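You operate a simulated robot arm through the tools that you are given. There is no shell and no other tool. Be economical: measure what you need, move in short steps, check, and stop when the job is done.

Carry out the task below with a simulated robot arm. There is one attempt and no reset: what you move stays moved.

Task
Take the brown cog from the top of the middle bench and put it on the blue token. Turn the right purple dial to mark 3. Press the right grey knob three times. Lift the medium bin lid open. Any order will do.

It is judged by the outcome, as a careful person would: the job done as asked, and still so three seconds after it is handed in. It fails if anything else is knocked over, pushed out of place, dropped, spilled or broken. Lids that push on must go on centred and level and be pressed home; caps that screw on are set level and turned clockwise until they are tight.

Robot
A 7-joint arm with a fingered hand on a trunk, on a base that drives. Base frame: it is fixed to the floor where the robot stands at the start and does not move with it; the origin is under the middle of the robot, x ahead of it, y to its left, z up. Units: cm, degrees, N and s.
With the tool pointing down near the work surface it reaches from about 34 to 70 cm from the robot's upright axis, wherever it stands. Its first joint turns from -69.0 to 172.0 degrees. Places, roughly: blue token (4x4x2 cm) [80, 20, 90]; brown cog [50, 25, 100]; medium bin lid [-110, -190, 80]; right grey knob [-100, 120, 90]; right purple dial [60, 40, 90]. Payload 3.4 kg.
The TCP is the grasp point between the finger pads, 2.5 cm short of the fingertips. In the tool frame z runs along the fingers and y along their closing line. Largest opening 8.8 cm; the body of the gripper starts 2.9 cm behind the TCP. The gripper is a hand of 5 fingers: y runs from the thumb to the fingers, the wrist lies at [-1.3, -9.7, -16.2] in the tool frame.
Orientation is told as [roll, pitch, yaw] about the base's x, y, z axes, in that order, counted from this pose: with the fingers straight down and the wrist toward the robot, the tool's x, y and z point along [0, 1, 0], [1, 0, 0] and [0, 0, -1] of the base frame.

Tools
- The arm moves only by the tool arm_command. Its argument "commands" is one flat list of numbers, 6 for each row, row after row: the shift along the tool's x, y, z in cm, then the turn, a rotation vector about the tool's x, y, z in degrees. In form: [tx, ty, tz, rx, ry, rz, tx, ty, tz, rx, ry, rz, ...]. A call has 1 to 10 rows; each row is the pose to reach, as a shift and turn from the pose commanded when the call began, along the tool's axes at that moment. A row lasts 0.2 s, in which the tool goes at most 5 cm and 8.6 degrees; a call with a longer step from one row to the next is refused whole. Where a pose cannot be reached the arm comes as near as it can. A force on the tool above 40 N (or 10 N above the force at the start of the call, whichever is more), or a blocked arm, ends the call early, and 0.2 s more pass. In this call time passes only in rows, and 0.2 s behind the last. The reply holds the time, the measured pose of the TCP, the force on the tool along the base axes, the opening and the grip force, in the units named above and with some noise, with the torque about the TCP (base axes, N m) and any sound that the robot's microphone picked up.
- Cameras (640 x 400 px; columns grow to the right, rows downward): "scene" is now at [13.76, -0.17, 142.25]; the picture's right is [-0.03, -1.00, 0.00], its down [-0.03, 0.00, -1.00] and it looks along [1.00, -0.03, -0.03] (base axes); focal length 214 px, centre (320, 200). "wrist" rides on the gripper at [5.9, -7.9, -10.5] in the tool frame; the picture's right is [-0.73, 0.32, -0.61], its down [-0.62, -0.68, 0.38] and it looks along [-0.29, 0.66, 0.70] (tool axes); focal length 234 px, centre (320, 200).
- camera(camera): a new picture of that camera. It takes no simulated time.
- raise_lower(by): slides the trunk up (or, below 0, down) by that many cm; the arm and the scene camera ride with it, the base frame stays. It gives what a move gives, with no picture.
- base_move(legs): drives the robot by 1 to 6 legs, each [ahead, left, turn to the left] in cm, cm and degrees, along the robot's own axes; the way and the turn of a leg run together, so that a leg with both is an arc; at most 150 cm and 180 degrees a leg. The arm and the cameras ride along, it lands a little off, and it stops where it bumps. It gives what a move gives.
- curl_fingers(index, middle, ring, little, thumb_bend, thumb_turn): sets how far each is bent, from 0 (flat) to 100 (curled in); at 30 the hand is open as for a grip, at 70 the pads meet at the TCP. One left out holds its place. A second passes; each finger stops where it meets its share of the squeeze, and holds until it gets a number again. It is the only way to open and close the hand. It gives what a move gives, with no picture; readings hold the bend of each and the force on index, middle, ring, little, thumb and palm. thumb_turn goes from beside the hand (0) to across from the fingers (100), as for a grip.
- turn_head(pan, tilt): turns the head with the scene camera to pan (to the left, within 86 degrees either way) and tilt (down, from -29 to 69), counted from straight ahead of the robot. It gives what a move gives.
- pixel_to_xyz(camera, pixels): for up to 12 pixels [column, row] of the newest picture of that camera ("zoom" is the newest enlarged one), the place [x, y, z] in the base frame of the surface seen there, good to about 0.2 cm. It takes no simulated time.
- inspect(camera, box): a new picture of the part [left, top, right, bottom] of that camera's present view, enlarged. It takes no simulated time.
- sign_off(): hands the job in; it is judged then, once.

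Keep the steps short. Do not move on a guess: measure, check each grasp and each placing, and mend mistakes. In all there are 110 turns and 78 pictures (those below and enlarged ones count). Leave the gripper open and the arm clear of the work at the hand-in unless told otherwise, and finish with a single line.

The tools are called as name(argument=value, ...) on one line, values as JSON. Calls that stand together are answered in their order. arm_command: Moves the arm, as the interface text tells. Its arguments: {"type":"object","properties":{"commands":{"type":"array","items":{"type":"number"}}},"required":["commands"]} The other tools are called the same way: raise_lower (by) slides the trunk up or down; curl_fingers (index, middle, ring, little, thumb_bend, thumb_turn) moves the fingers one by one; base_move (legs) drives the base; turn_head (pan, tilt) turns the head that bears the scene camera; camera (camera) takes a picture; pixel_to_xyz (camera, pixels) gives the place of the surface under pixels of a picture; inspect (camera, box) takes an enlarged picture of a part of a camera's view; sign_off () hands the job in.

At the start:

```text
clock: 0.0
tool_pos: [21.62, 18.04, 117.8]
ee_rot: [-1.4, 6.0, -1.1]
force: [0.1, 0.3, -0.9]
ft_torque: [0.03, 0.03, -0.01]
width: 8.77
grip_force: 0.0
shape: jaw
bend: [30.0, 30.0, 30.0, 30.0, 30.0, 98.0]
finger forces: [0.0, 0.0, 0.0, 0.0, 0.0, 0.0]
trunk travel left (down, up): [-62.5, 31.5]
robot x, y, heading: [0.2, 0.27, 0.0]
head pan, tilt: [85.9, 68.8]
```

scene: 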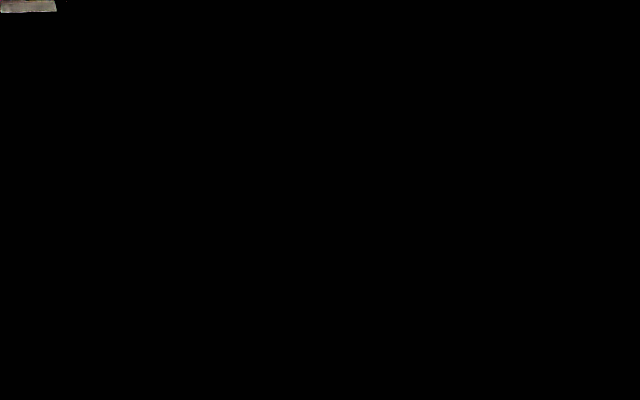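
wrist: 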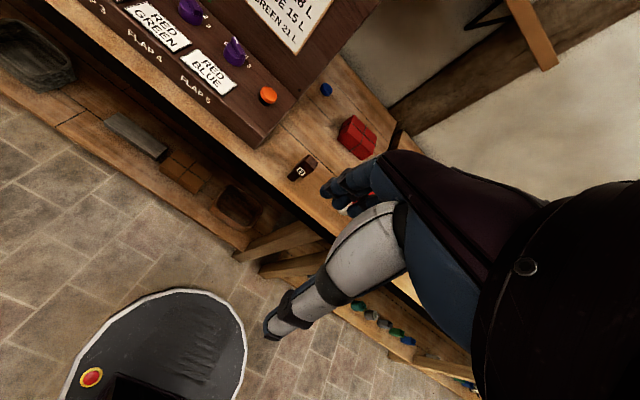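

The scene view is almost all black, so I turn the head toward the bench ahead and take a picture.

turn_head(pan=20, tilt=35)

camera(camera="scene")

```text
clock: 1.4
tool_pos: [21.94, 17.91, 117.41]
ee_rot: [-1.5, 7.0, -1.4]
force: [-0.8, -0.9, 1.3]
ft_torque: [0.04, -0.01, -0.01]
width: 8.8
grip_force: 0.0
shape: jaw
bend: [30.0, 30.0, 30.0, 30.0, 30.0, 98.0]
finger forces: [0.0, 0.1, 0.0, 0.0, 0.0, 0.0]
trunk travel left (down, up): [-62.5, 31.5]
robot x, y, heading: [0.16, -0.14, -0.2]
head pan, tilt: [20.0, 35.0]
```

```text
75 pictures are left
```

scene: 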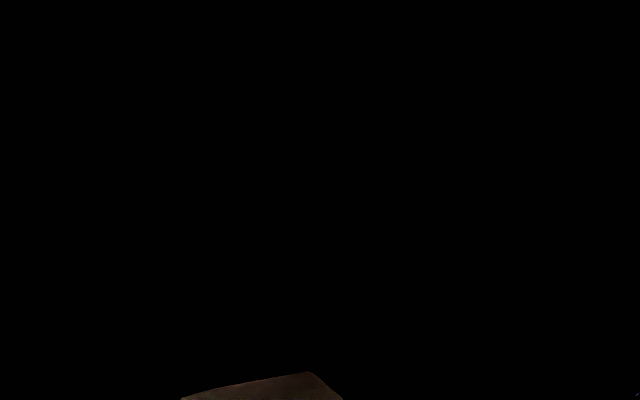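

Still mostly black; something may be right before the lens. I probe what the pixels hit.

pixel_to_xyz(camera="scene", pixels=[[320, 200], [100, 100], [500, 300], [270, 390], [600, 390]])

turn_head(pan=0, tilt=0)

camera(camera="scene")

```text
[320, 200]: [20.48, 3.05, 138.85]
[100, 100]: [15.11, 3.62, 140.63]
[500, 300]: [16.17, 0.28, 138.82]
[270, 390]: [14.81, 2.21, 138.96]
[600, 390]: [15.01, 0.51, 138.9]
```

```text
clock: 2.4
tool_pos: [21.7, 17.96, 117.88]
ee_rot: [-1.3, 6.0, -1.1]
force: [0.3, 0.7, -0.2]
ft_torque: [0.0, -0.03, 0.0]
width: 8.8
grip_force: 0.1
shape: jaw
bend: [30.0, 30.0, 30.0, 30.0, 30.0, 98.0]
finger forces: [0.1, 0.1, 0.0, 0.0, 0.0, 0.0]
trunk travel left (down, up): [-62.5, 31.5]
robot x, y, heading: [0.25, 0.14, -0.3]
head pan, tilt: [0.0, 0.0]
```

```text
74 pictures are left
```

scene: 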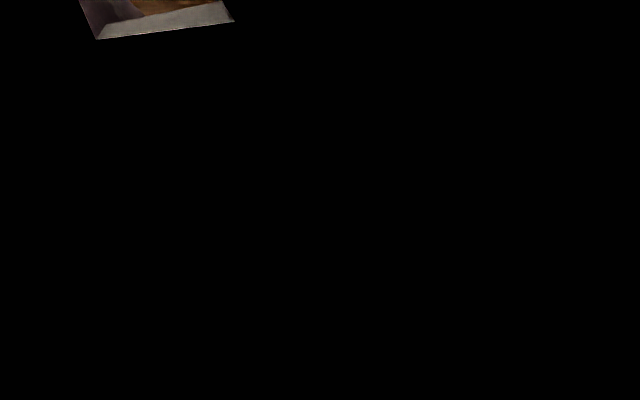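

The blocker is within a few cm of the camera, likely the robot's own folded arm. I'll check the wrist camera and the depth map from it before moving the arm.

inspect(camera="wrist", box=[0, 0, 420, 262])

pixel_to_xyz(camera="wrist", pixels=[[300, 170], [357, 135], [326, 90], [268, 95], [234, 50], [190, 10], [250, 135], [35, 55], [300, 20], [500, 250], [550, 200], [330, 130]])

```text
1.52 times, centred on (210, 131) of wrist
```

zoom: 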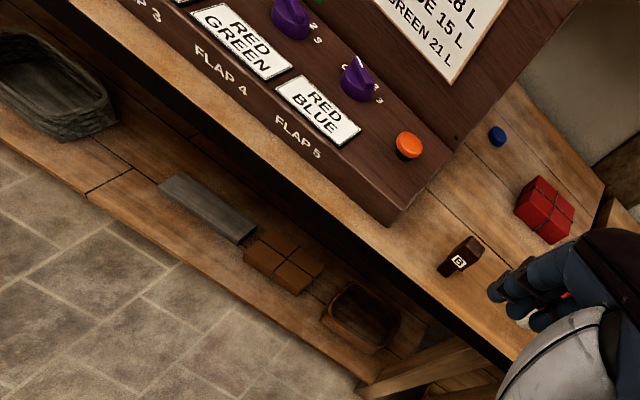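

```text
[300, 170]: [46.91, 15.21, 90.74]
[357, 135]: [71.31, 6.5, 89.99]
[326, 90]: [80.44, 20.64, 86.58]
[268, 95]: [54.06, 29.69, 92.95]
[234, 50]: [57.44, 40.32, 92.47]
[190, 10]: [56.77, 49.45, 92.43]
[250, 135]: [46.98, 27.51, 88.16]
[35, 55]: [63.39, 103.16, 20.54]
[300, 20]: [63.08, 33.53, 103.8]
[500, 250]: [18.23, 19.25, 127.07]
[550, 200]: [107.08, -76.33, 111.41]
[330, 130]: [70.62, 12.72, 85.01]
```

Wrist view shows a panel with dials, an orange button, a brown "B" block, a red parcel and a blue disc. I shift the hand left (+y) to uncover the head camera.

arm_command(commands=[4, 0, 0, 0, 0, 0, 8, 0, 0, 0, 0, 0, 12, 0, 0, 0, 0, 0, 16, 0, 0, 0, 0, 0])

turn_head(pan=10, tilt=35)

camera(camera="scene")

camera(camera="wrist")

```text
clock: 3.4
tool_pos: [23.27, 24.92, 119.08]
ee_rot: [1.1, 10.4, -2.1]
force: [-0.8, 0.5, 0.6]
ft_torque: [0.0, 0.02, 0.01]
width: 8.79
grip_force: 0.1
shape: jaw
bend: [30.0, 30.0, 30.0, 30.0, 30.0, 98.0]
finger forces: [0.0, 0.0, 0.1, 0.0, 0.0, 0.0]
out of reach, approached as far as the arm can: row 2, 3, 4
trunk travel left (down, up): [-62.5, 31.5]
robot x, y, heading: [0.04, -0.12, 0.3]
head pan, tilt: [0.0, 0.0]
```

```text
clock: 4.4
tool_pos: [23.34, 24.91, 118.85]
ee_rot: [0.6, 9.9, -2.3]
force: [-0.7, -0.4, 0.3]
ft_torque: [0.03, 0.02, 0.0]
width: 8.77
grip_force: 0.0
shape: jaw
bend: [30.0, 30.0, 30.0, 30.0, 30.0, 98.0]
finger forces: [0.1, 0.0, 0.0, 0.0, 0.0, 0.0]
trunk travel left (down, up): [-62.5, 31.5]
robot x, y, heading: [-0.27, 0.47, -0.3]
head pan, tilt: [10.0, 35.0]
```

```text
72 pictures are left
```

scene: 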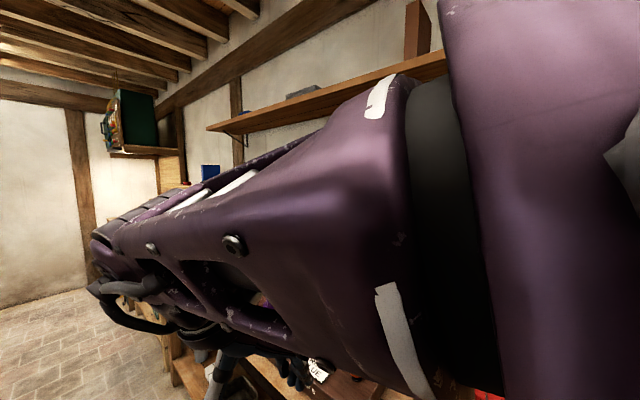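

```text
71 pictures are left
```

wrist: 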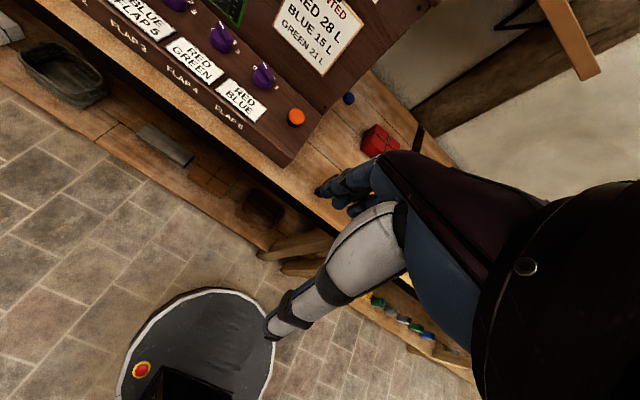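

The raised elbow blocks the head camera. I back the base off 30 cm so the arm can extend.

base_move(legs=[[-30, 0, 0]])

arm_command(commands=[0, 4.5, 0, 0, 0, 0, 0, 9, 0, 0, 0, 0, 0, 13.5, 0, 0, 0, 0, 0, 18, 0, 0, 0, 0, 0, 22, 0, 0, 0, 0])

camera(camera="scene")

```text
clock: 6.4
tool_pos: [-6.73, 24.84, 118.76]
ee_rot: [0.6, 9.7, -2.4]
force: [-0.3, -0.7, 0.2]
ft_torque: [0.03, -0.01, -0.02]
width: 8.78
grip_force: 0.0
shape: jaw
bend: [30.0, 30.0, 30.0, 30.0, 30.0, 98.0]
finger forces: [0.1, 0.0, 0.1, 0.0, 0.0, 0.1]
trunk travel left (down, up): [-62.5, 31.5]
robot x, y, heading: [-30.01, -0.14, -0.7]
head pan, tilt: [10.0, 35.0]
```

```text
clock: 7.8
tool_pos: [16.65, 22.15, 116.72]
ee_rot: [3.2, 10.0, -4.5]
force: [0.2, 0.2, 0.0]
ft_torque: [0.02, 0.01, -0.01]
width: 8.79
grip_force: 0.0
shape: jaw
bend: [30.0, 30.0, 30.0, 30.0, 30.0, 98.0]
finger forces: [0.0, 0.0, 0.0, 0.0, 0.0, 0.0]
trunk travel left (down, up): [-62.5, 31.5]
robot x, y, heading: [-30.44, 0.19, -0.3]
head pan, tilt: [10.0, 35.0]
stopped in row 5: the arm was blocked; the commanded pose is now the measured one
```

```text
70 pictures are left
```

scene: 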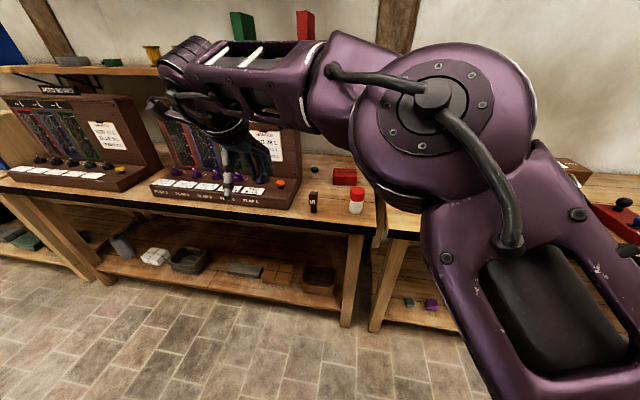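

Now the scene is visible. I zoom on the middle bench.

inspect(camera="scene", box=[140, 90, 400, 252])

camera(camera="wrist")

```text
2.46 times, centred on (270, 171) of scene
```

zoom: 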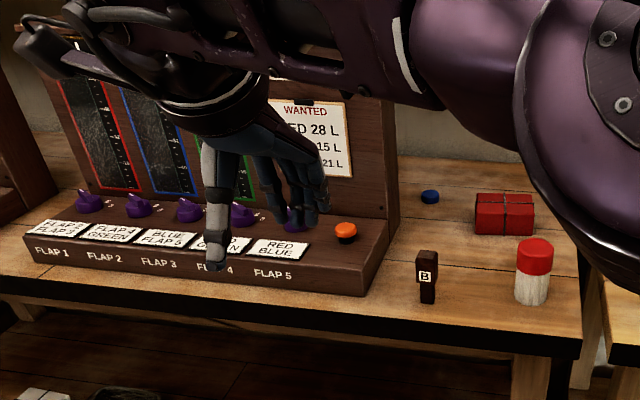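

```text
68 pictures are left
```

wrist: 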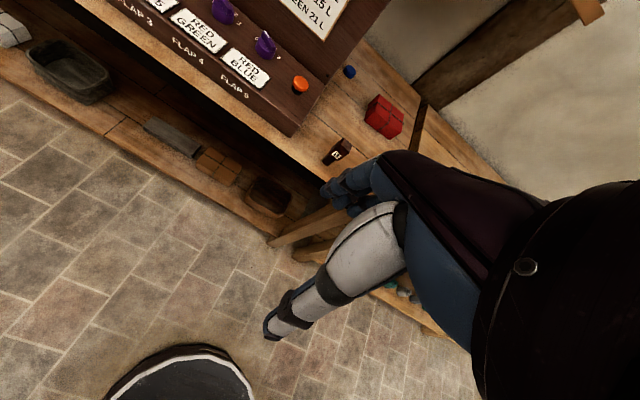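

I look closer at the block marked B and its surroundings.

inspect(camera="scene", box=[270, 150, 390, 225])

inspect(camera="wrist", box=[230, 30, 430, 155])

```text
5.33 times, centred on (330, 188) of scene
```

zoom: 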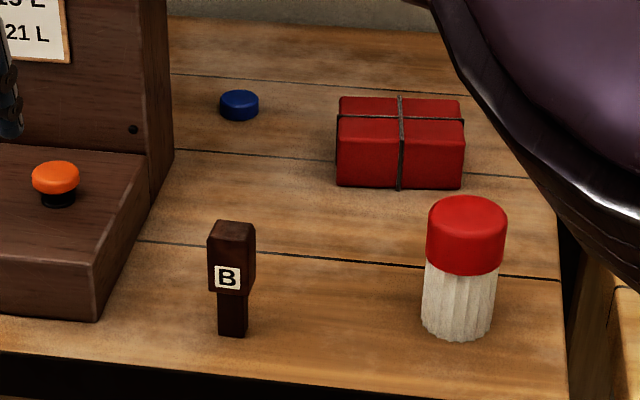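

```text
3.20 times, centred on (330, 92) of wrist
```

zoom: 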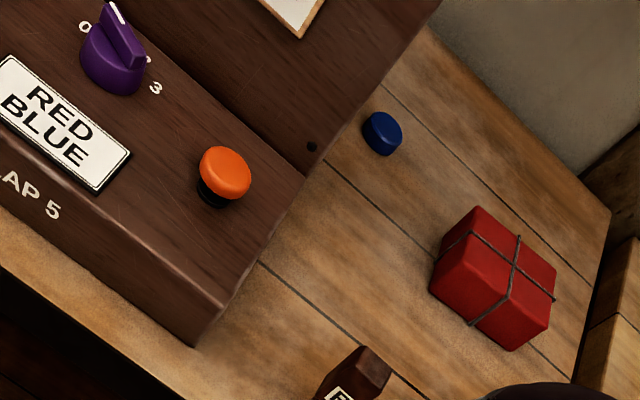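

The B piece has a shank and a wider head: a wooden cog. It's the only such piece on the bench top. I measure it and the token.

inspect(camera="scene", box=[300, 180, 380, 230])

camera(camera="scene")

pixel_to_xyz(camera="scene", pixels=[[313, 193], [316, 193], [312, 203], [313, 210], [315, 212], [314, 218], [316, 169], [344, 170], [355, 190], [279, 182], [360, 215], [260, 235]])

```text
8.00 times, centred on (340, 205) of scene
```

zoom: 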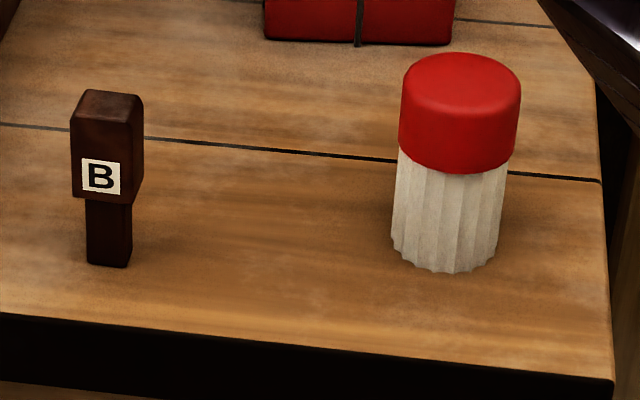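

```text
64 pictures are left
```

scene: 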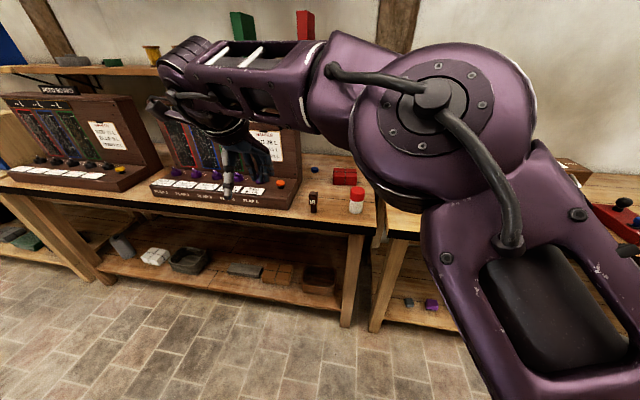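

```text
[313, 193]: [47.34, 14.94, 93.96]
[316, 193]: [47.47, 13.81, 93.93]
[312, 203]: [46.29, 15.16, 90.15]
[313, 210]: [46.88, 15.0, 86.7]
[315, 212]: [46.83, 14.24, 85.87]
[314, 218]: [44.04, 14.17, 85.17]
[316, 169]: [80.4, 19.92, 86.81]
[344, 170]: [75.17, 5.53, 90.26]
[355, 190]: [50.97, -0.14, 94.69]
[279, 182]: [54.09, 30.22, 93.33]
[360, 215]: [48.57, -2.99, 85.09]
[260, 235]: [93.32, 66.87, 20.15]
```

Cog head spans z 89–94, centred near (47.5, 14.5); token top at (80.4, 20, 86.8). I drive ahead 22 cm and level the hand.

base_move(legs=[[22, 0, 0]])

arm_command(commands=[0, 0, 0, -5, -1.6, -2.2, 0, 0, 0, -10, -3.2, -4.5])

camera(camera="scene")

```text
clock: 9.5
tool_pos: [38.69, 22.16, 116.86]
ee_rot: [3.1, 10.1, -4.4]
force: [-0.5, 0.1, -0.6]
ft_torque: [0.01, -0.01, -0.01]
width: 8.78
grip_force: 0.0
shape: jaw
bend: [30.0, 30.0, 30.0, 30.0, 30.0, 98.0]
finger forces: [0.0, 0.0, 0.0, 0.0, 0.1, 0.1]
trunk travel left (down, up): [-62.5, 31.5]
robot x, y, heading: [-7.98, 0.18, -0.1]
head pan, tilt: [10.0, 35.0]
```

```text
clock: 10.1
tool_pos: [38.63, 22.13, 116.79]
ee_rot: [0.3, -0.2, 0.0]
force: [0.2, 0.4, -0.8]
ft_torque: [0.03, -0.01, 0.03]
width: 8.8
grip_force: 0.0
shape: jaw
bend: [30.0, 30.0, 30.0, 30.0, 30.0, 98.0]
finger forces: [0.0, 0.0, 0.0, 0.0, 0.0, 0.0]
trunk travel left (down, up): [-62.5, 31.5]
robot x, y, heading: [-8.03, 0.08, -0.1]
head pan, tilt: [10.0, 35.0]
```

```text
63 pictures are left
```

scene: 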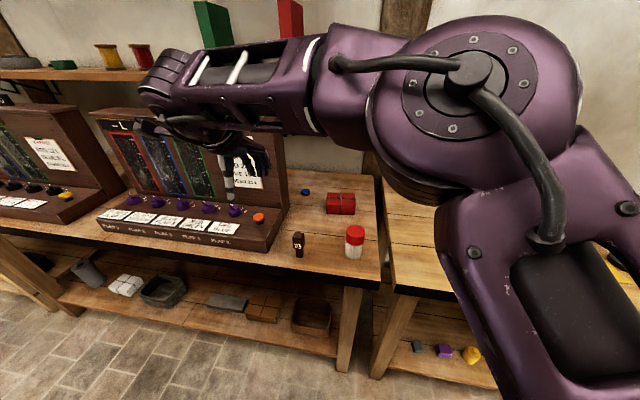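

Level now. I zoom on the cog from nearer to pin its edges.

inspect(camera="scene", box=[270, 180, 350, 230])

inspect(camera="scene", box=[260, 220, 340, 270])

pixel_to_xyz(camera="scene", pixels=[[306, 191], [306, 193], [287, 185], [288, 210], [270, 245], [275, 160], [330, 212]])

```text
8.00 times, centred on (310, 205) of scene
```

zoom: 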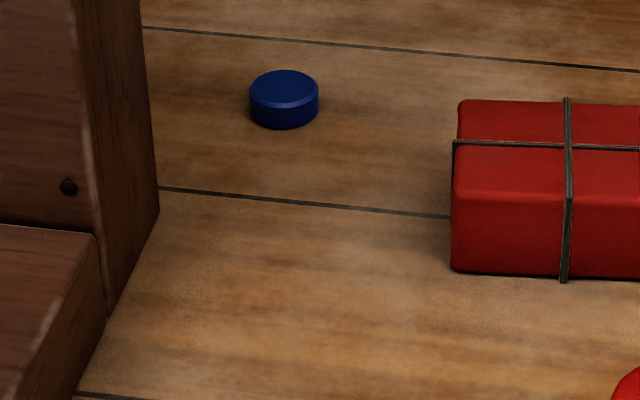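

```text
8.00 times, centred on (300, 245) of scene
```

zoom: 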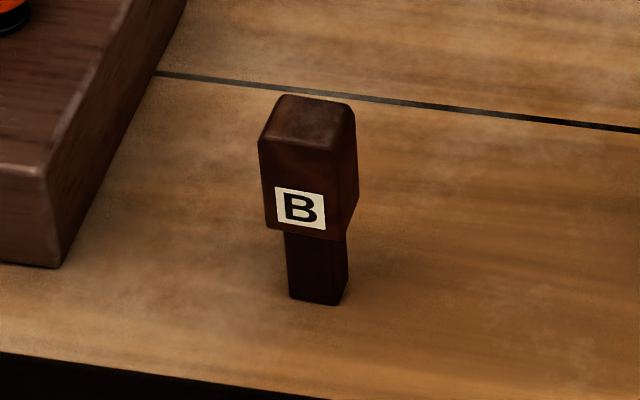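

```text
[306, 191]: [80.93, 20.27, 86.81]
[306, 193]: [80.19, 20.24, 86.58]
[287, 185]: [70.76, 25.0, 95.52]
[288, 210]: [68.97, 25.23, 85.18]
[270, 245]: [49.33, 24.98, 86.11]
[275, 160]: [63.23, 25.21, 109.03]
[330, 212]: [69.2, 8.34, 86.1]
```

pixel_to_xyz(camera="zoom", pixels=[[285, 98], [350, 106], [263, 138], [328, 150], [305, 122], [268, 224], [330, 236], [291, 292], [330, 299], [344, 288], [354, 195]])

```text
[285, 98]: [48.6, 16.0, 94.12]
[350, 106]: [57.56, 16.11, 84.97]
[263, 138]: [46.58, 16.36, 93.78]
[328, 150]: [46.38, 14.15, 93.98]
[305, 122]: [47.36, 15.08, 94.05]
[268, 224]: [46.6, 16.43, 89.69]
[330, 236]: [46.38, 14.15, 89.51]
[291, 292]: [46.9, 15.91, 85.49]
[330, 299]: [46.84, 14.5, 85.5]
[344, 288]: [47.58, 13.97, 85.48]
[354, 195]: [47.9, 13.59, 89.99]
```

Cog centre ≈ (47.5, 15.0), top z 94. I move the hand above it (TCP z 101) and check.

arm_command(commands=[-3, 3, 0, 0, 0, 0, -7.1, 5, 0, 0, 0, 0, -7.1, 8.9, 2, 0, 0, 0, -7.1, 8.9, 6.5, 0, 0, 0, -7.1, 8.9, 11, 0, 0, 0, -7.1, 8.9, 15.8, 0, 0, 0])

camera(camera="scene")

camera(camera="wrist")

```text
clock: 11.5
tool_pos: [47.51, 15.08, 100.8]
ee_rot: [0.4, 0.0, 0.0]
force: [0.6, 0.3, 0.0]
ft_torque: [-0.01, 0.03, 0.03]
width: 8.8
grip_force: 0.1
shape: jaw
bend: [30.0, 30.0, 30.0, 30.0, 30.0, 98.0]
finger forces: [0.0, 0.0, 0.0, 0.1, 0.0, 0.1]
trunk travel left (down, up): [-62.5, 31.5]
robot x, y, heading: [-7.96, 0.03, -0.1]
head pan, tilt: [10.0, 35.0]
```

```text
60 pictures are left
```

scene: 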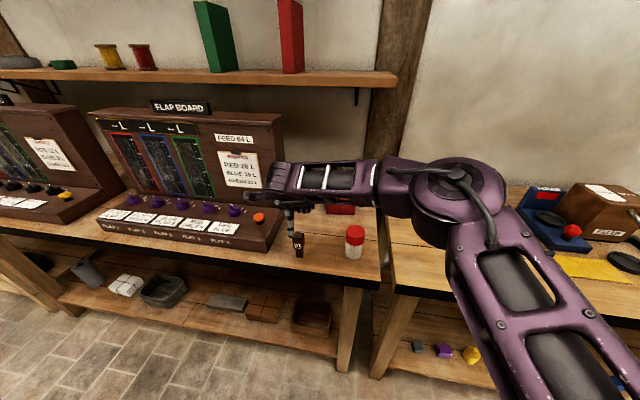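

```text
59 pictures are left
```

wrist: 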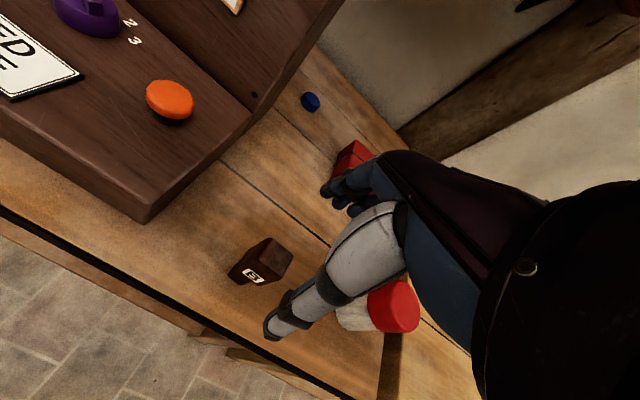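

The cog lies between thumb and fingertips in the wrist view. I descend in steps to TCP z 91.9.

arm_command(commands=[0, 0, 2.5, 0, 0, 0, 0, 0, 5, 0, 0, 0, 0, 0, 7, 0, 0, 0, 0, 0, 8.9, 0, 0, 0])

camera(camera="wrist")

inspect(camera="scene", box=[240, 180, 400, 280])

```text
clock: 12.5
tool_pos: [47.49, 15.04, 91.91]
ee_rot: [0.3, -0.2, -0.1]
force: [0.4, -0.4, 0.3]
ft_torque: [0.0, 0.01, 0.0]
width: 8.82
grip_force: 0.0
shape: jaw
bend: [30.0, 30.0, 30.0, 30.0, 30.0, 98.0]
finger forces: [0.1, 0.0, 0.0, 0.0, 0.1, 0.0]
trunk travel left (down, up): [-62.5, 31.5]
robot x, y, heading: [-7.92, -0.03, -0.2]
head pan, tilt: [10.0, 35.0]
```

```text
58 pictures are left
```

wrist: 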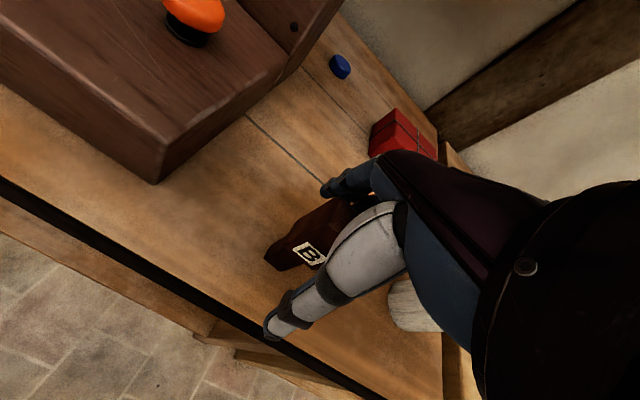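

```text
4.00 times, centred on (320, 230) of scene
```

zoom: 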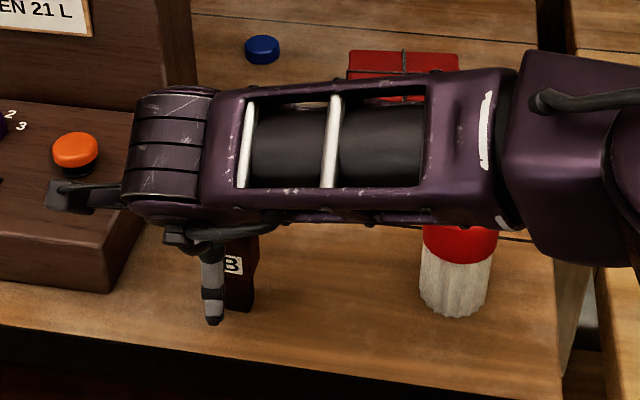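

Cog sits between the thumb and fingers. I close the hand.

curl_fingers(index=70, middle=70, ring=70, little=70, thumb_bend=70)

camera(camera="wrist")

```text
clock: 13.5
tool_pos: [47.54, 15.23, 92.06]
ee_rot: [0.3, -0.1, -0.1]
force: [0.0, 0.3, -0.3]
ft_torque: [0.01, 0.01, 0.0]
width: 1.76
grip_force: 6.7
shape: fingers
bend: [63.0, 65.0, 70.0, 70.0, 61.0, 96.0]
finger forces: [4.2, 3.2, 0.0, 0.1, 7.4, 0.0]
trunk travel left (down, up): [-62.5, 31.5]
robot x, y, heading: [-8.06, -0.06, 0.1]
head pan, tilt: [10.0, 35.0]
```

```text
56 pictures are left
```

wrist: 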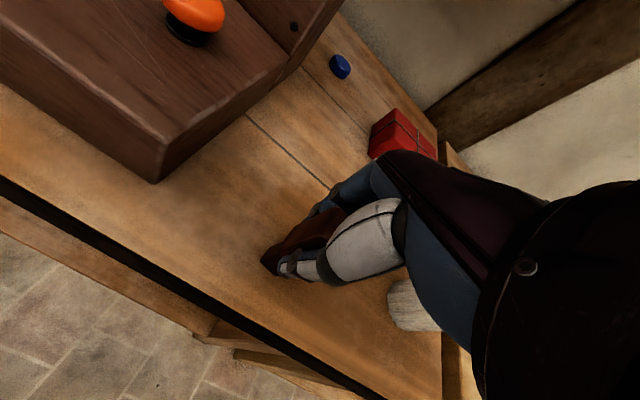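

Index, middle and thumb hold it with about 7 N. I lift 4 cm and check.

arm_command(commands=[0, 0, -2, 0, 0, 0, 0, 0, -4, 0, 0, 0, 0, 0, -8, 0, 0, 0])

inspect(camera="scene", box=[240, 180, 400, 280])

inspect(camera="wrist", box=[200, 130, 440, 280])

```text
clock: 14.3
tool_pos: [47.61, 14.94, 100.05]
ee_rot: [0.2, 0.0, -0.1]
force: [-0.5, -0.3, -1.0]
ft_torque: [0.02, -0.01, -0.01]
width: 1.75
grip_force: 7.9
shape: fingers
bend: [63.0, 65.0, 70.0, 70.0, 61.0, 96.0]
finger forces: [4.2, 3.3, 0.0, 0.0, 7.4, 0.2]
trunk travel left (down, up): [-62.5, 31.5]
robot x, y, heading: [-7.92, -0.04, -0.2]
head pan, tilt: [10.0, 35.0]
```

```text
4.00 times, centred on (320, 230) of scene
```

zoom: 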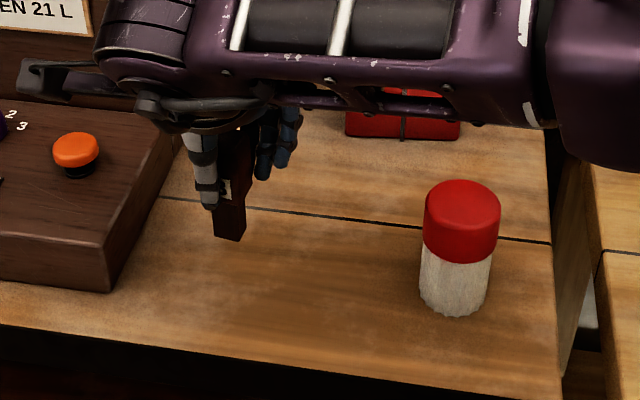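

```text
2.67 times, centred on (320, 205) of wrist
```

zoom: 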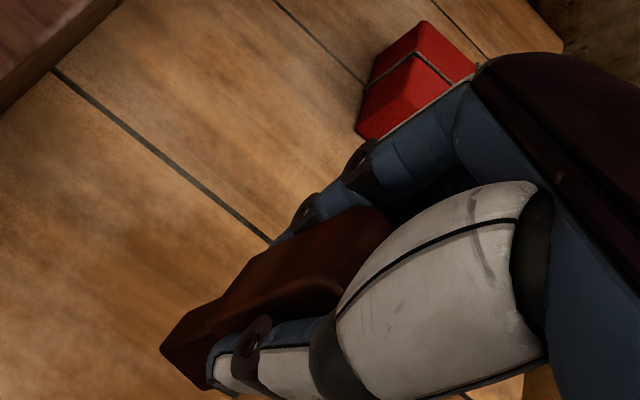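

The cog is held well. The token is far (x 80), so I look down to see how much room the base has before the bench.

turn_head(pan=30, tilt=69)

camera(camera="scene")

```text
clock: 15.3
tool_pos: [47.67, 15.01, 99.92]
ee_rot: [0.2, -0.1, -0.1]
force: [-0.5, 0.4, -0.1]
ft_torque: [0.03, -0.02, -0.01]
width: 1.73
grip_force: 7.1
shape: fingers
bend: [63.0, 65.0, 70.0, 70.0, 61.0, 96.0]
finger forces: [4.2, 3.2, 0.0, 0.0, 7.5, 0.0]
trunk travel left (down, up): [-62.5, 31.5]
robot x, y, heading: [-8.13, -0.13, -0.4]
head pan, tilt: [30.0, 68.8]
```

```text
53 pictures are left
```

scene: 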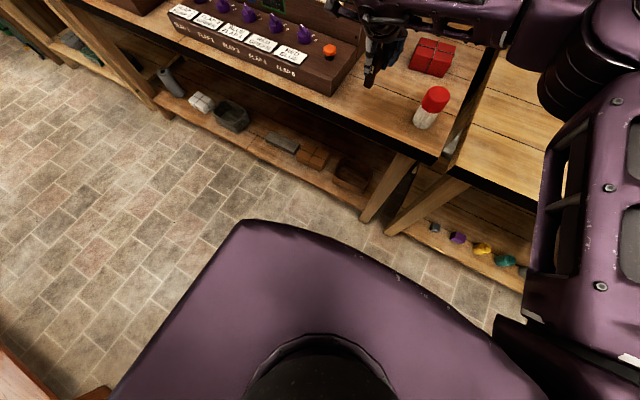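

pixel_to_xyz(camera="scene", pixels=[[330, 240], [260, 225], [400, 270], [300, 185], [368, 215], [392, 228], [350, 115], [440, 158], [340, 210], [20, 380]])

```text
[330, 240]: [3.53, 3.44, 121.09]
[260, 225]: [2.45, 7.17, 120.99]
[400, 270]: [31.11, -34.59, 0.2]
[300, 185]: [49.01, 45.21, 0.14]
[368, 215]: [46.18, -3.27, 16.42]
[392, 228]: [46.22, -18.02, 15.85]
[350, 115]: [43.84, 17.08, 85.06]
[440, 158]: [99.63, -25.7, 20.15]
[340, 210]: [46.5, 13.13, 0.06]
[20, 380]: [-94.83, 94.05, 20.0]
```

Bench front legs at x≈46; the base can go to about x 14–16. First I raise the hand, move it right and yaw +45° so the camera mount will clear the flap board.

arm_command(commands=[-1, 0, -2, 0, 0, -7.5, -2, 0, -4, 0, 0, -15, -3, 0, -5, 0, 0, -22.5, -4, 0, -5, 0, 0, -30, -5, 0, -5, 0, 0, -37.5, -6, 0, -5, 0, 0, -45])

turn_head(pan=10, tilt=40)

camera(camera="scene")

```text
clock: 16.7
tool_pos: [47.53, 8.86, 105.08]
ee_rot: [0.0, -0.3, 45.0]
force: [0.4, 0.9, -0.9]
ft_torque: [0.01, -0.01, 0.0]
width: 1.75
grip_force: 7.0
shape: fingers
bend: [63.0, 66.0, 70.0, 70.0, 61.0, 96.0]
finger forces: [4.2, 3.1, 0.0, 0.0, 7.3, 0.0]
trunk travel left (down, up): [-62.5, 31.5]
robot x, y, heading: [-8.21, 0.02, -0.2]
head pan, tilt: [30.0, 68.8]
```

```text
clock: 17.6
tool_pos: [47.33, 8.9, 105.04]
ee_rot: [0.2, -0.3, 45.0]
force: [-0.5, -0.3, 0.3]
ft_torque: [0.0, -0.03, -0.02]
width: 1.74
grip_force: 7.7
shape: fingers
bend: [63.0, 66.0, 70.0, 70.0, 61.0, 96.0]
finger forces: [4.1, 3.1, 0.0, 0.0, 7.3, 0.1]
trunk travel left (down, up): [-62.5, 31.5]
robot x, y, heading: [-8.3, 0.1, -0.3]
head pan, tilt: [10.0, 40.0]
```

```text
52 pictures are left
```

scene: 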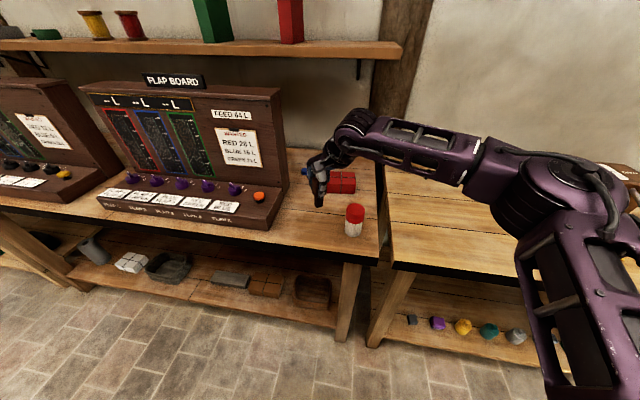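

The arm now approaches from the right. I drive 22 cm ahead and 6 cm left.

base_move(legs=[[22, 6, 0]])

camera(camera="scene")

```text
clock: 19.4
tool_pos: [69.77, 14.92, 105.0]
ee_rot: [0.2, -0.2, 44.9]
force: [0.2, 0.1, -1.6]
ft_torque: [0.01, 0.02, -0.01]
width: 1.75
grip_force: 7.3
shape: fingers
bend: [63.0, 66.0, 70.0, 70.0, 61.0, 96.0]
finger forces: [4.2, 3.2, 0.0, 0.0, 7.3, 0.0]
trunk travel left (down, up): [-62.5, 31.5]
robot x, y, heading: [14.09, 5.56, -0.3]
head pan, tilt: [10.0, 40.0]
```

```text
51 pictures are left
```

scene: 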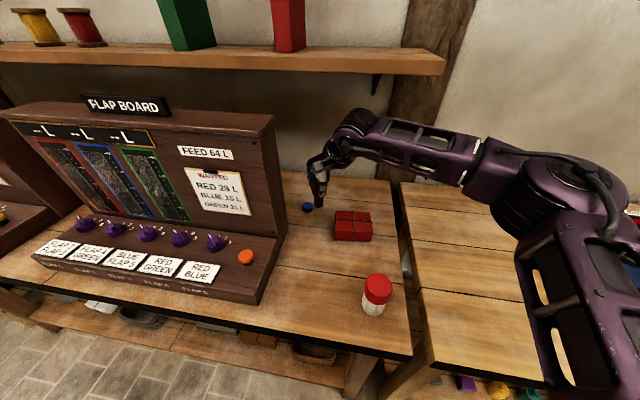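

I bring the cog above the token, staying at z ≈ 99.

arm_command(commands=[-1.3, 3.8, 0, 0, 0, 0, -2.5, 7.5, 0, 0, 0, 0, -3.8, 11.3, 0, 0, 0, 0, -3.8, 11.3, 3, 0, 0, 0, -3.8, 11.3, 6, 0, 0, 0])

inspect(camera="scene", box=[260, 130, 420, 230])

camera(camera="wrist")

```text
clock: 20.6
tool_pos: [76.09, 17.87, 105.19]
ee_rot: [0.1, -0.3, 44.8]
force: [-0.1, 0.6, -0.1]
ft_torque: [0.01, 0.01, 0.0]
width: 1.77
grip_force: 7.2
shape: fingers
bend: [63.0, 66.0, 70.0, 70.0, 61.0, 96.0]
finger forces: [4.1, 3.1, 0.0, 0.1, 7.1, 0.0]
out of reach, approached as far as the arm can: row 2, 3, 4, 5
trunk travel left (down, up): [-62.5, 31.5]
robot x, y, heading: [14.44, 5.96, -0.5]
head pan, tilt: [10.0, 40.0]
```

```text
4.00 times, centred on (340, 180) of scene
```

zoom: 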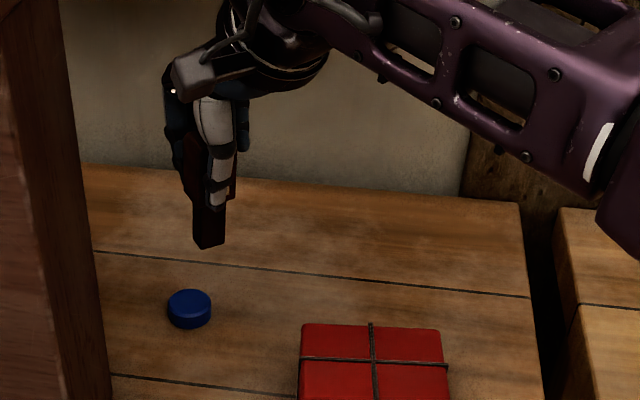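

```text
49 pictures are left
```

wrist: 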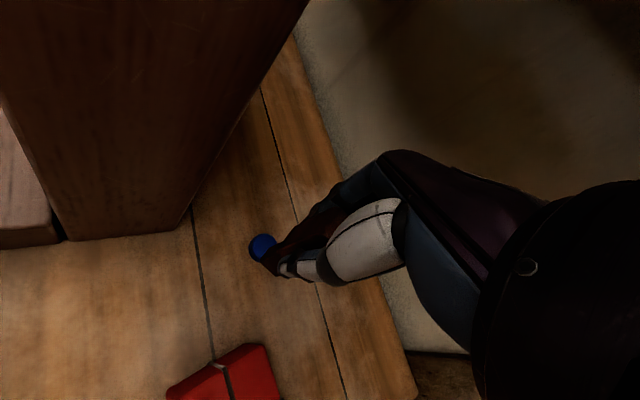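

Out of reach by ~4 cm. I drive 4 cm more ahead and lower the trunk 5 cm.

base_move(legs=[[4, 0, 0]])

raise_lower(by=-5)

camera(camera="scene")

```text
clock: 21.5
tool_pos: [80.05, 17.89, 105.04]
ee_rot: [0.2, -0.3, 44.9]
force: [-0.2, -1.2, -0.2]
ft_torque: [-0.01, 0.02, 0.0]
width: 1.74
grip_force: 7.5
shape: fingers
bend: [63.0, 66.0, 70.0, 70.0, 61.0, 96.0]
finger forces: [4.1, 3.2, 0.0, 0.1, 7.2, 0.1]
trunk travel left (down, up): [-62.5, 31.5]
robot x, y, heading: [17.87, 5.98, -0.3]
head pan, tilt: [10.0, 40.0]
```

```text
clock: 22.4
tool_pos: [80.04, 17.92, 100.21]
ee_rot: [0.0, -0.3, 44.9]
force: [-0.5, -0.8, 0.1]
ft_torque: [0.0, 0.0, -0.03]
width: 1.73
grip_force: 7.4
shape: fingers
bend: [63.0, 66.0, 70.0, 70.0, 61.0, 96.0]
finger forces: [4.1, 3.1, 0.0, 0.0, 7.4, 0.0]
trunk travel left (down, up): [-57.5, 36.5]
robot x, y, heading: [18.05, 5.59, -0.3]
head pan, tilt: [10.0, 40.0]
```

```text
48 pictures are left
```

scene: 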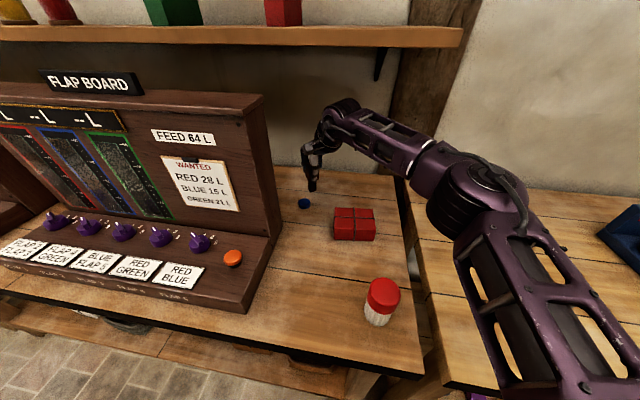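

Close above the token now. I zoom to measure cog bottom versus token.

inspect(camera="scene", box=[272, 150, 352, 215])

inspect(camera="wrist", box=[200, 160, 360, 300])

```text
6.15 times, centred on (312, 182) of scene
```

zoom: 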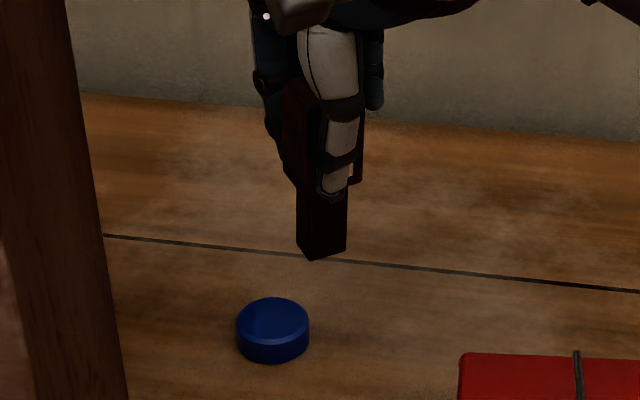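

```text
2.86 times, centred on (280, 230) of wrist
```

zoom: 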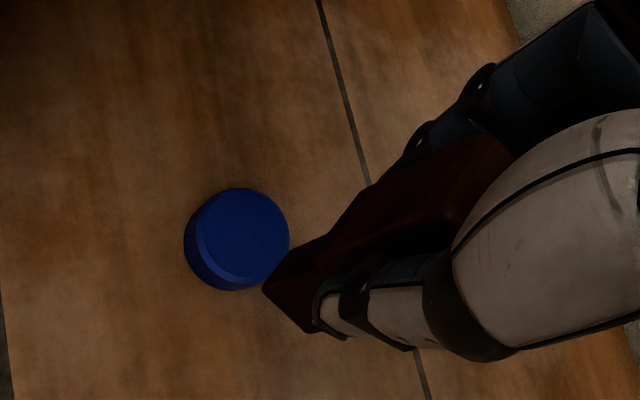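

pixel_to_xyz(camera="zoom", pixels=[[240, 235], [270, 287], [307, 327], [300, 270], [205, 230], [280, 225], [240, 195], [225, 270]])

pixel_to_xyz(camera="scene", pixels=[[311, 190.5], [315.5, 189], [309, 188], [312, 182], [304, 201], [304, 206]])

```text
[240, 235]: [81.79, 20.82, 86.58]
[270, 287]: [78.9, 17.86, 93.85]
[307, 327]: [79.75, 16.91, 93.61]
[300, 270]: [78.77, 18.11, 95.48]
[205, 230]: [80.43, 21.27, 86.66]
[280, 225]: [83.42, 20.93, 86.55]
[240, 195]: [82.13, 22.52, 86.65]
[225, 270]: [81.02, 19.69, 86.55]
```

```text
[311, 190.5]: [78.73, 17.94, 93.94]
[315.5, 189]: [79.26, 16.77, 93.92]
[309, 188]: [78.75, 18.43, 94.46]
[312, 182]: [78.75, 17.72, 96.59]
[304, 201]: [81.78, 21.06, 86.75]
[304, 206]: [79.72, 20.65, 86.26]
```

Token centre ≈ (81.8, 20.9, 86.6); cog bottom centre ≈ (79.9, 17.75, 93.7). I shift (+1.9, +3.15) and go down to ~1.3 cm above.

arm_command(commands=[0.45, 1.8, 0, 0, 0, 0, 0.89, 3.57, 0, 0, 0, 0, 0.89, 3.57, 3, 0, 0, 0, 0.89, 3.57, 5.8, 0, 0, 0])

inspect(camera="scene", box=[272, 160, 352, 210])

inspect(camera="wrist", box=[200, 180, 360, 280])

```text
clock: 23.4
tool_pos: [80.1, 18.32, 99.13]
ee_rot: [0.2, -0.5, 44.8]
force: [-0.3, 0.4, -1.4]
ft_torque: [0.01, 0.01, 0.01]
width: 1.71
grip_force: 7.5
shape: fingers
bend: [63.0, 66.0, 70.0, 70.0, 61.0, 96.0]
finger forces: [4.2, 3.2, 0.1, 0.1, 7.3, 0.1]
out of reach, approached as far as the arm can: row 1, 2, 3, 4
trunk travel left (down, up): [-57.5, 36.5]
robot x, y, heading: [17.98, 6.06, -0.3]
head pan, tilt: [10.0, 40.0]
```

```text
8.00 times, centred on (312, 185) of scene
```

zoom: 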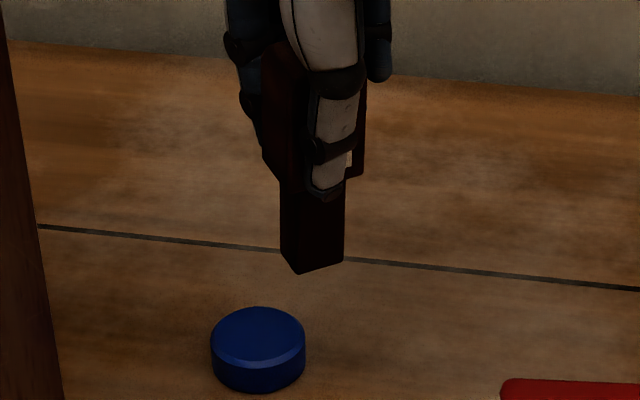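

```text
4.00 times, centred on (280, 230) of wrist
```

zoom: 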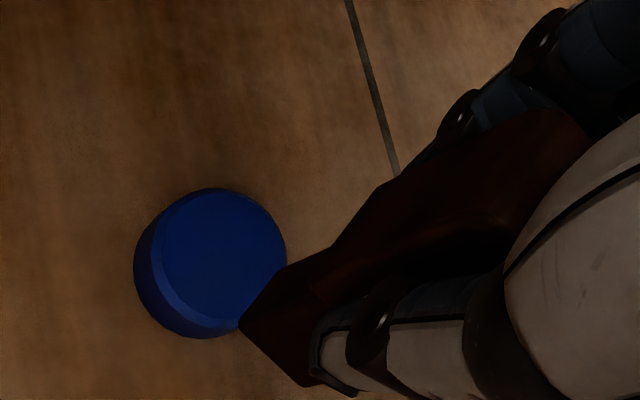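

Still out of reach with 45° yaw; less yaw brings the wrist nearer. I turn back to yaw 28° and repeat the shift while staying high.

arm_command(commands=[0, 0, 0, 0, 0, 8, 0.2, 0.5, 0, 0, 0, 17, 0.89, 3.2, 0, 0, 0, 17])

camera(camera="scene")

```text
refused: row 2 steps farther than a row can; nothing moved
```

```text
43 pictures are left
```

scene: 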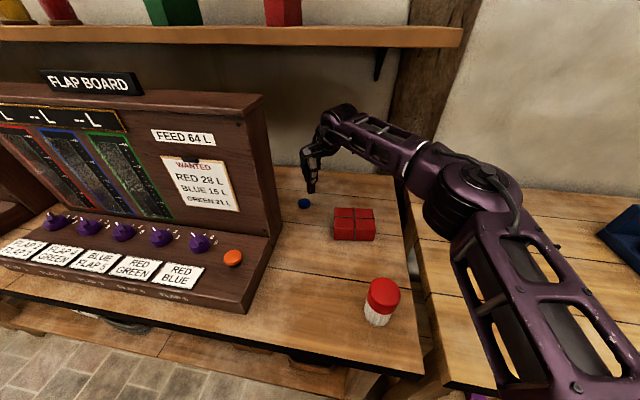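

arm_command(commands=[0, 0, 0, 0, 0, 8, 0.2, 0.5, 0, 0, 0, 16, 0.6, 2, 0, 0, 0, 16, 0.75, 3.3, 0, 0, 0, 16])

```text
clock: 24.4
tool_pos: [82.09, 21.39, 99.09]
ee_rot: [0.2, -0.1, 28.8]
force: [0.3, 0.5, -0.2]
ft_torque: [0.01, 0.01, 0.01]
width: 1.74
grip_force: 7.2
shape: fingers
bend: [63.0, 66.0, 70.0, 70.0, 61.0, 96.0]
finger forces: [4.2, 3.0, 0.0, 0.0, 7.2, 0.0]
trunk travel left (down, up): [-57.5, 36.5]
robot x, y, heading: [18.39, 5.72, -0.1]
head pan, tilt: [10.0, 40.0]
```

Reached. I descend 4 cm and check the alignment.

arm_command(commands=[0, 0, 2, 0, 0, 0, -0.3, -0.2, 4.2, 0, 0, 0])

inspect(camera="scene", box=[272, 170, 336, 210])

inspect(camera="wrist", box=[200, 180, 360, 280])

```text
clock: 25.0
tool_pos: [82.14, 21.0, 95.0]
ee_rot: [0.2, -0.2, 29.0]
force: [0.2, 0.2, -0.1]
ft_torque: [-0.02, -0.02, 0.03]
width: 1.72
grip_force: 7.3
shape: fingers
bend: [63.0, 66.0, 70.0, 70.0, 61.0, 96.0]
finger forces: [4.2, 3.0, 0.1, 0.0, 7.2, 0.0]
trunk travel left (down, up): [-57.5, 36.5]
robot x, y, heading: [17.92, 6.1, -0.4]
head pan, tilt: [10.0, 40.0]
```

```text
10.00 times, centred on (304, 190) of scene
```

zoom: 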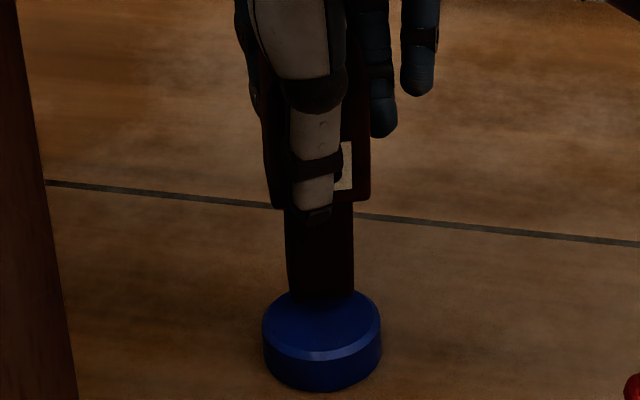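

```text
4.00 times, centred on (280, 230) of wrist
```

zoom: 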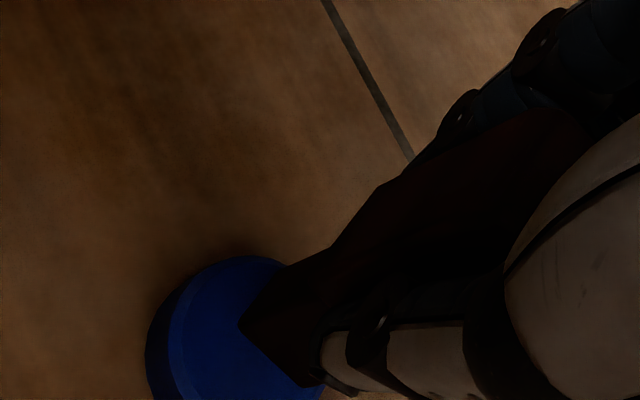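

pixel_to_xyz(camera="zoom", pixels=[[244, 325], [304, 380], [285, 300], [215, 340], [250, 265], [180, 330]])

pixel_to_xyz(camera="scene", pixels=[[304, 201]])

```text
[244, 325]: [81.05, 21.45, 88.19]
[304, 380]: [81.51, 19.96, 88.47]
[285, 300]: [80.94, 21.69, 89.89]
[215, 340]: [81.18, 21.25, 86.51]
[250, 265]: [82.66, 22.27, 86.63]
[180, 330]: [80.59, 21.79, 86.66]
```

```text
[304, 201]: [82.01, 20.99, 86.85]
```

Aligned within 2 mm. I lower the last ~1.7 cm gently.

arm_command(commands=[0, -0.1, 0.6, 0, 0, 0, 0, -0.15, 1.1, 0, 0, 0, 0, -0.15, 1.4, 0, 0, 0, 0, -0.15, 1.6, 0, 0, 0])

inspect(camera="scene", box=[272, 170, 336, 210])

```text
clock: 26.0
tool_pos: [81.84, 21.02, 93.51]
ee_rot: [0.1, -0.4, 28.9]
force: [0.7, 1.1, 6.9]
ft_torque: [0.03, -0.06, -0.02]
width: 1.75
grip_force: 8.1
shape: fingers
bend: [63.0, 66.0, 70.0, 70.0, 61.0, 96.0]
finger forces: [5.1, 4.1, 0.0, 0.1, 7.6, 0.1]
trunk travel left (down, up): [-57.5, 36.5]
robot x, y, heading: [18.02, 5.63, -0.3]
head pan, tilt: [10.0, 40.0]
```

```text
10.00 times, centred on (304, 190) of scene
```

zoom: 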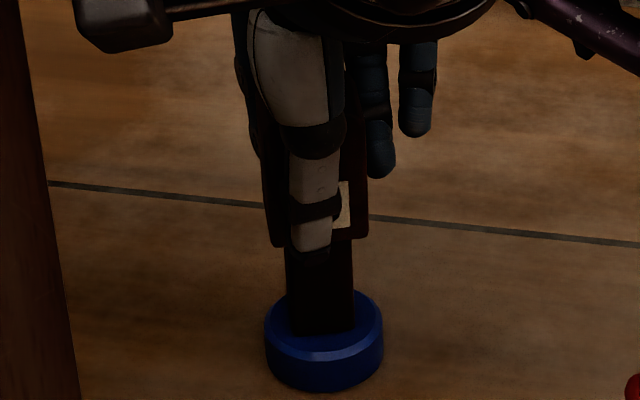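

It stands centred on the token with 7 N contact. I open the hand in two stages.

curl_fingers(index=56, middle=56, ring=60, little=60, thumb_bend=54)

curl_fingers(index=25, middle=25, ring=25, little=25, thumb_bend=25)

inspect(camera="scene", box=[272, 170, 336, 210])

```text
clock: 27.0
tool_pos: [81.87, 20.97, 93.44]
ee_rot: [0.2, -0.3, 29.1]
force: [-0.6, 0.2, -0.1]
ft_torque: [-0.02, -0.01, 0.0]
width: 3.02
grip_force: 0.0
shape: fingers
bend: [56.0, 56.0, 60.0, 60.0, 54.0, 97.0]
finger forces: [0.0, 0.0, 0.1, 0.0, 0.0, 0.0]
trunk travel left (down, up): [-57.5, 36.5]
robot x, y, heading: [18.39, 5.9, -0.1]
head pan, tilt: [10.0, 40.0]
```

```text
clock: 28.0
tool_pos: [81.83, 21.02, 93.42]
ee_rot: [0.2, -0.2, 28.9]
force: [0.5, 0.0, 0.5]
ft_torque: [0.01, 0.0, 0.0]
width: 9.41
grip_force: 0.0
shape: fingers
bend: [25.0, 25.0, 25.0, 25.0, 25.0, 97.0]
finger forces: [0.1, 0.1, 0.0, 0.0, 0.0, 0.1]
trunk travel left (down, up): [-57.5, 36.5]
robot x, y, heading: [18.34, 5.43, -0.2]
head pan, tilt: [10.0, 40.0]
```

```text
10.00 times, centred on (304, 190) of scene
```

zoom: 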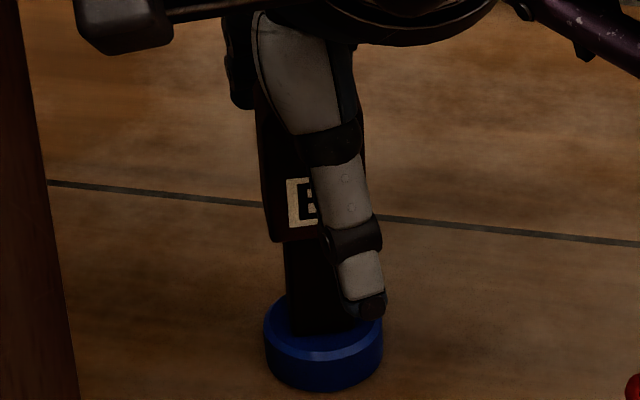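

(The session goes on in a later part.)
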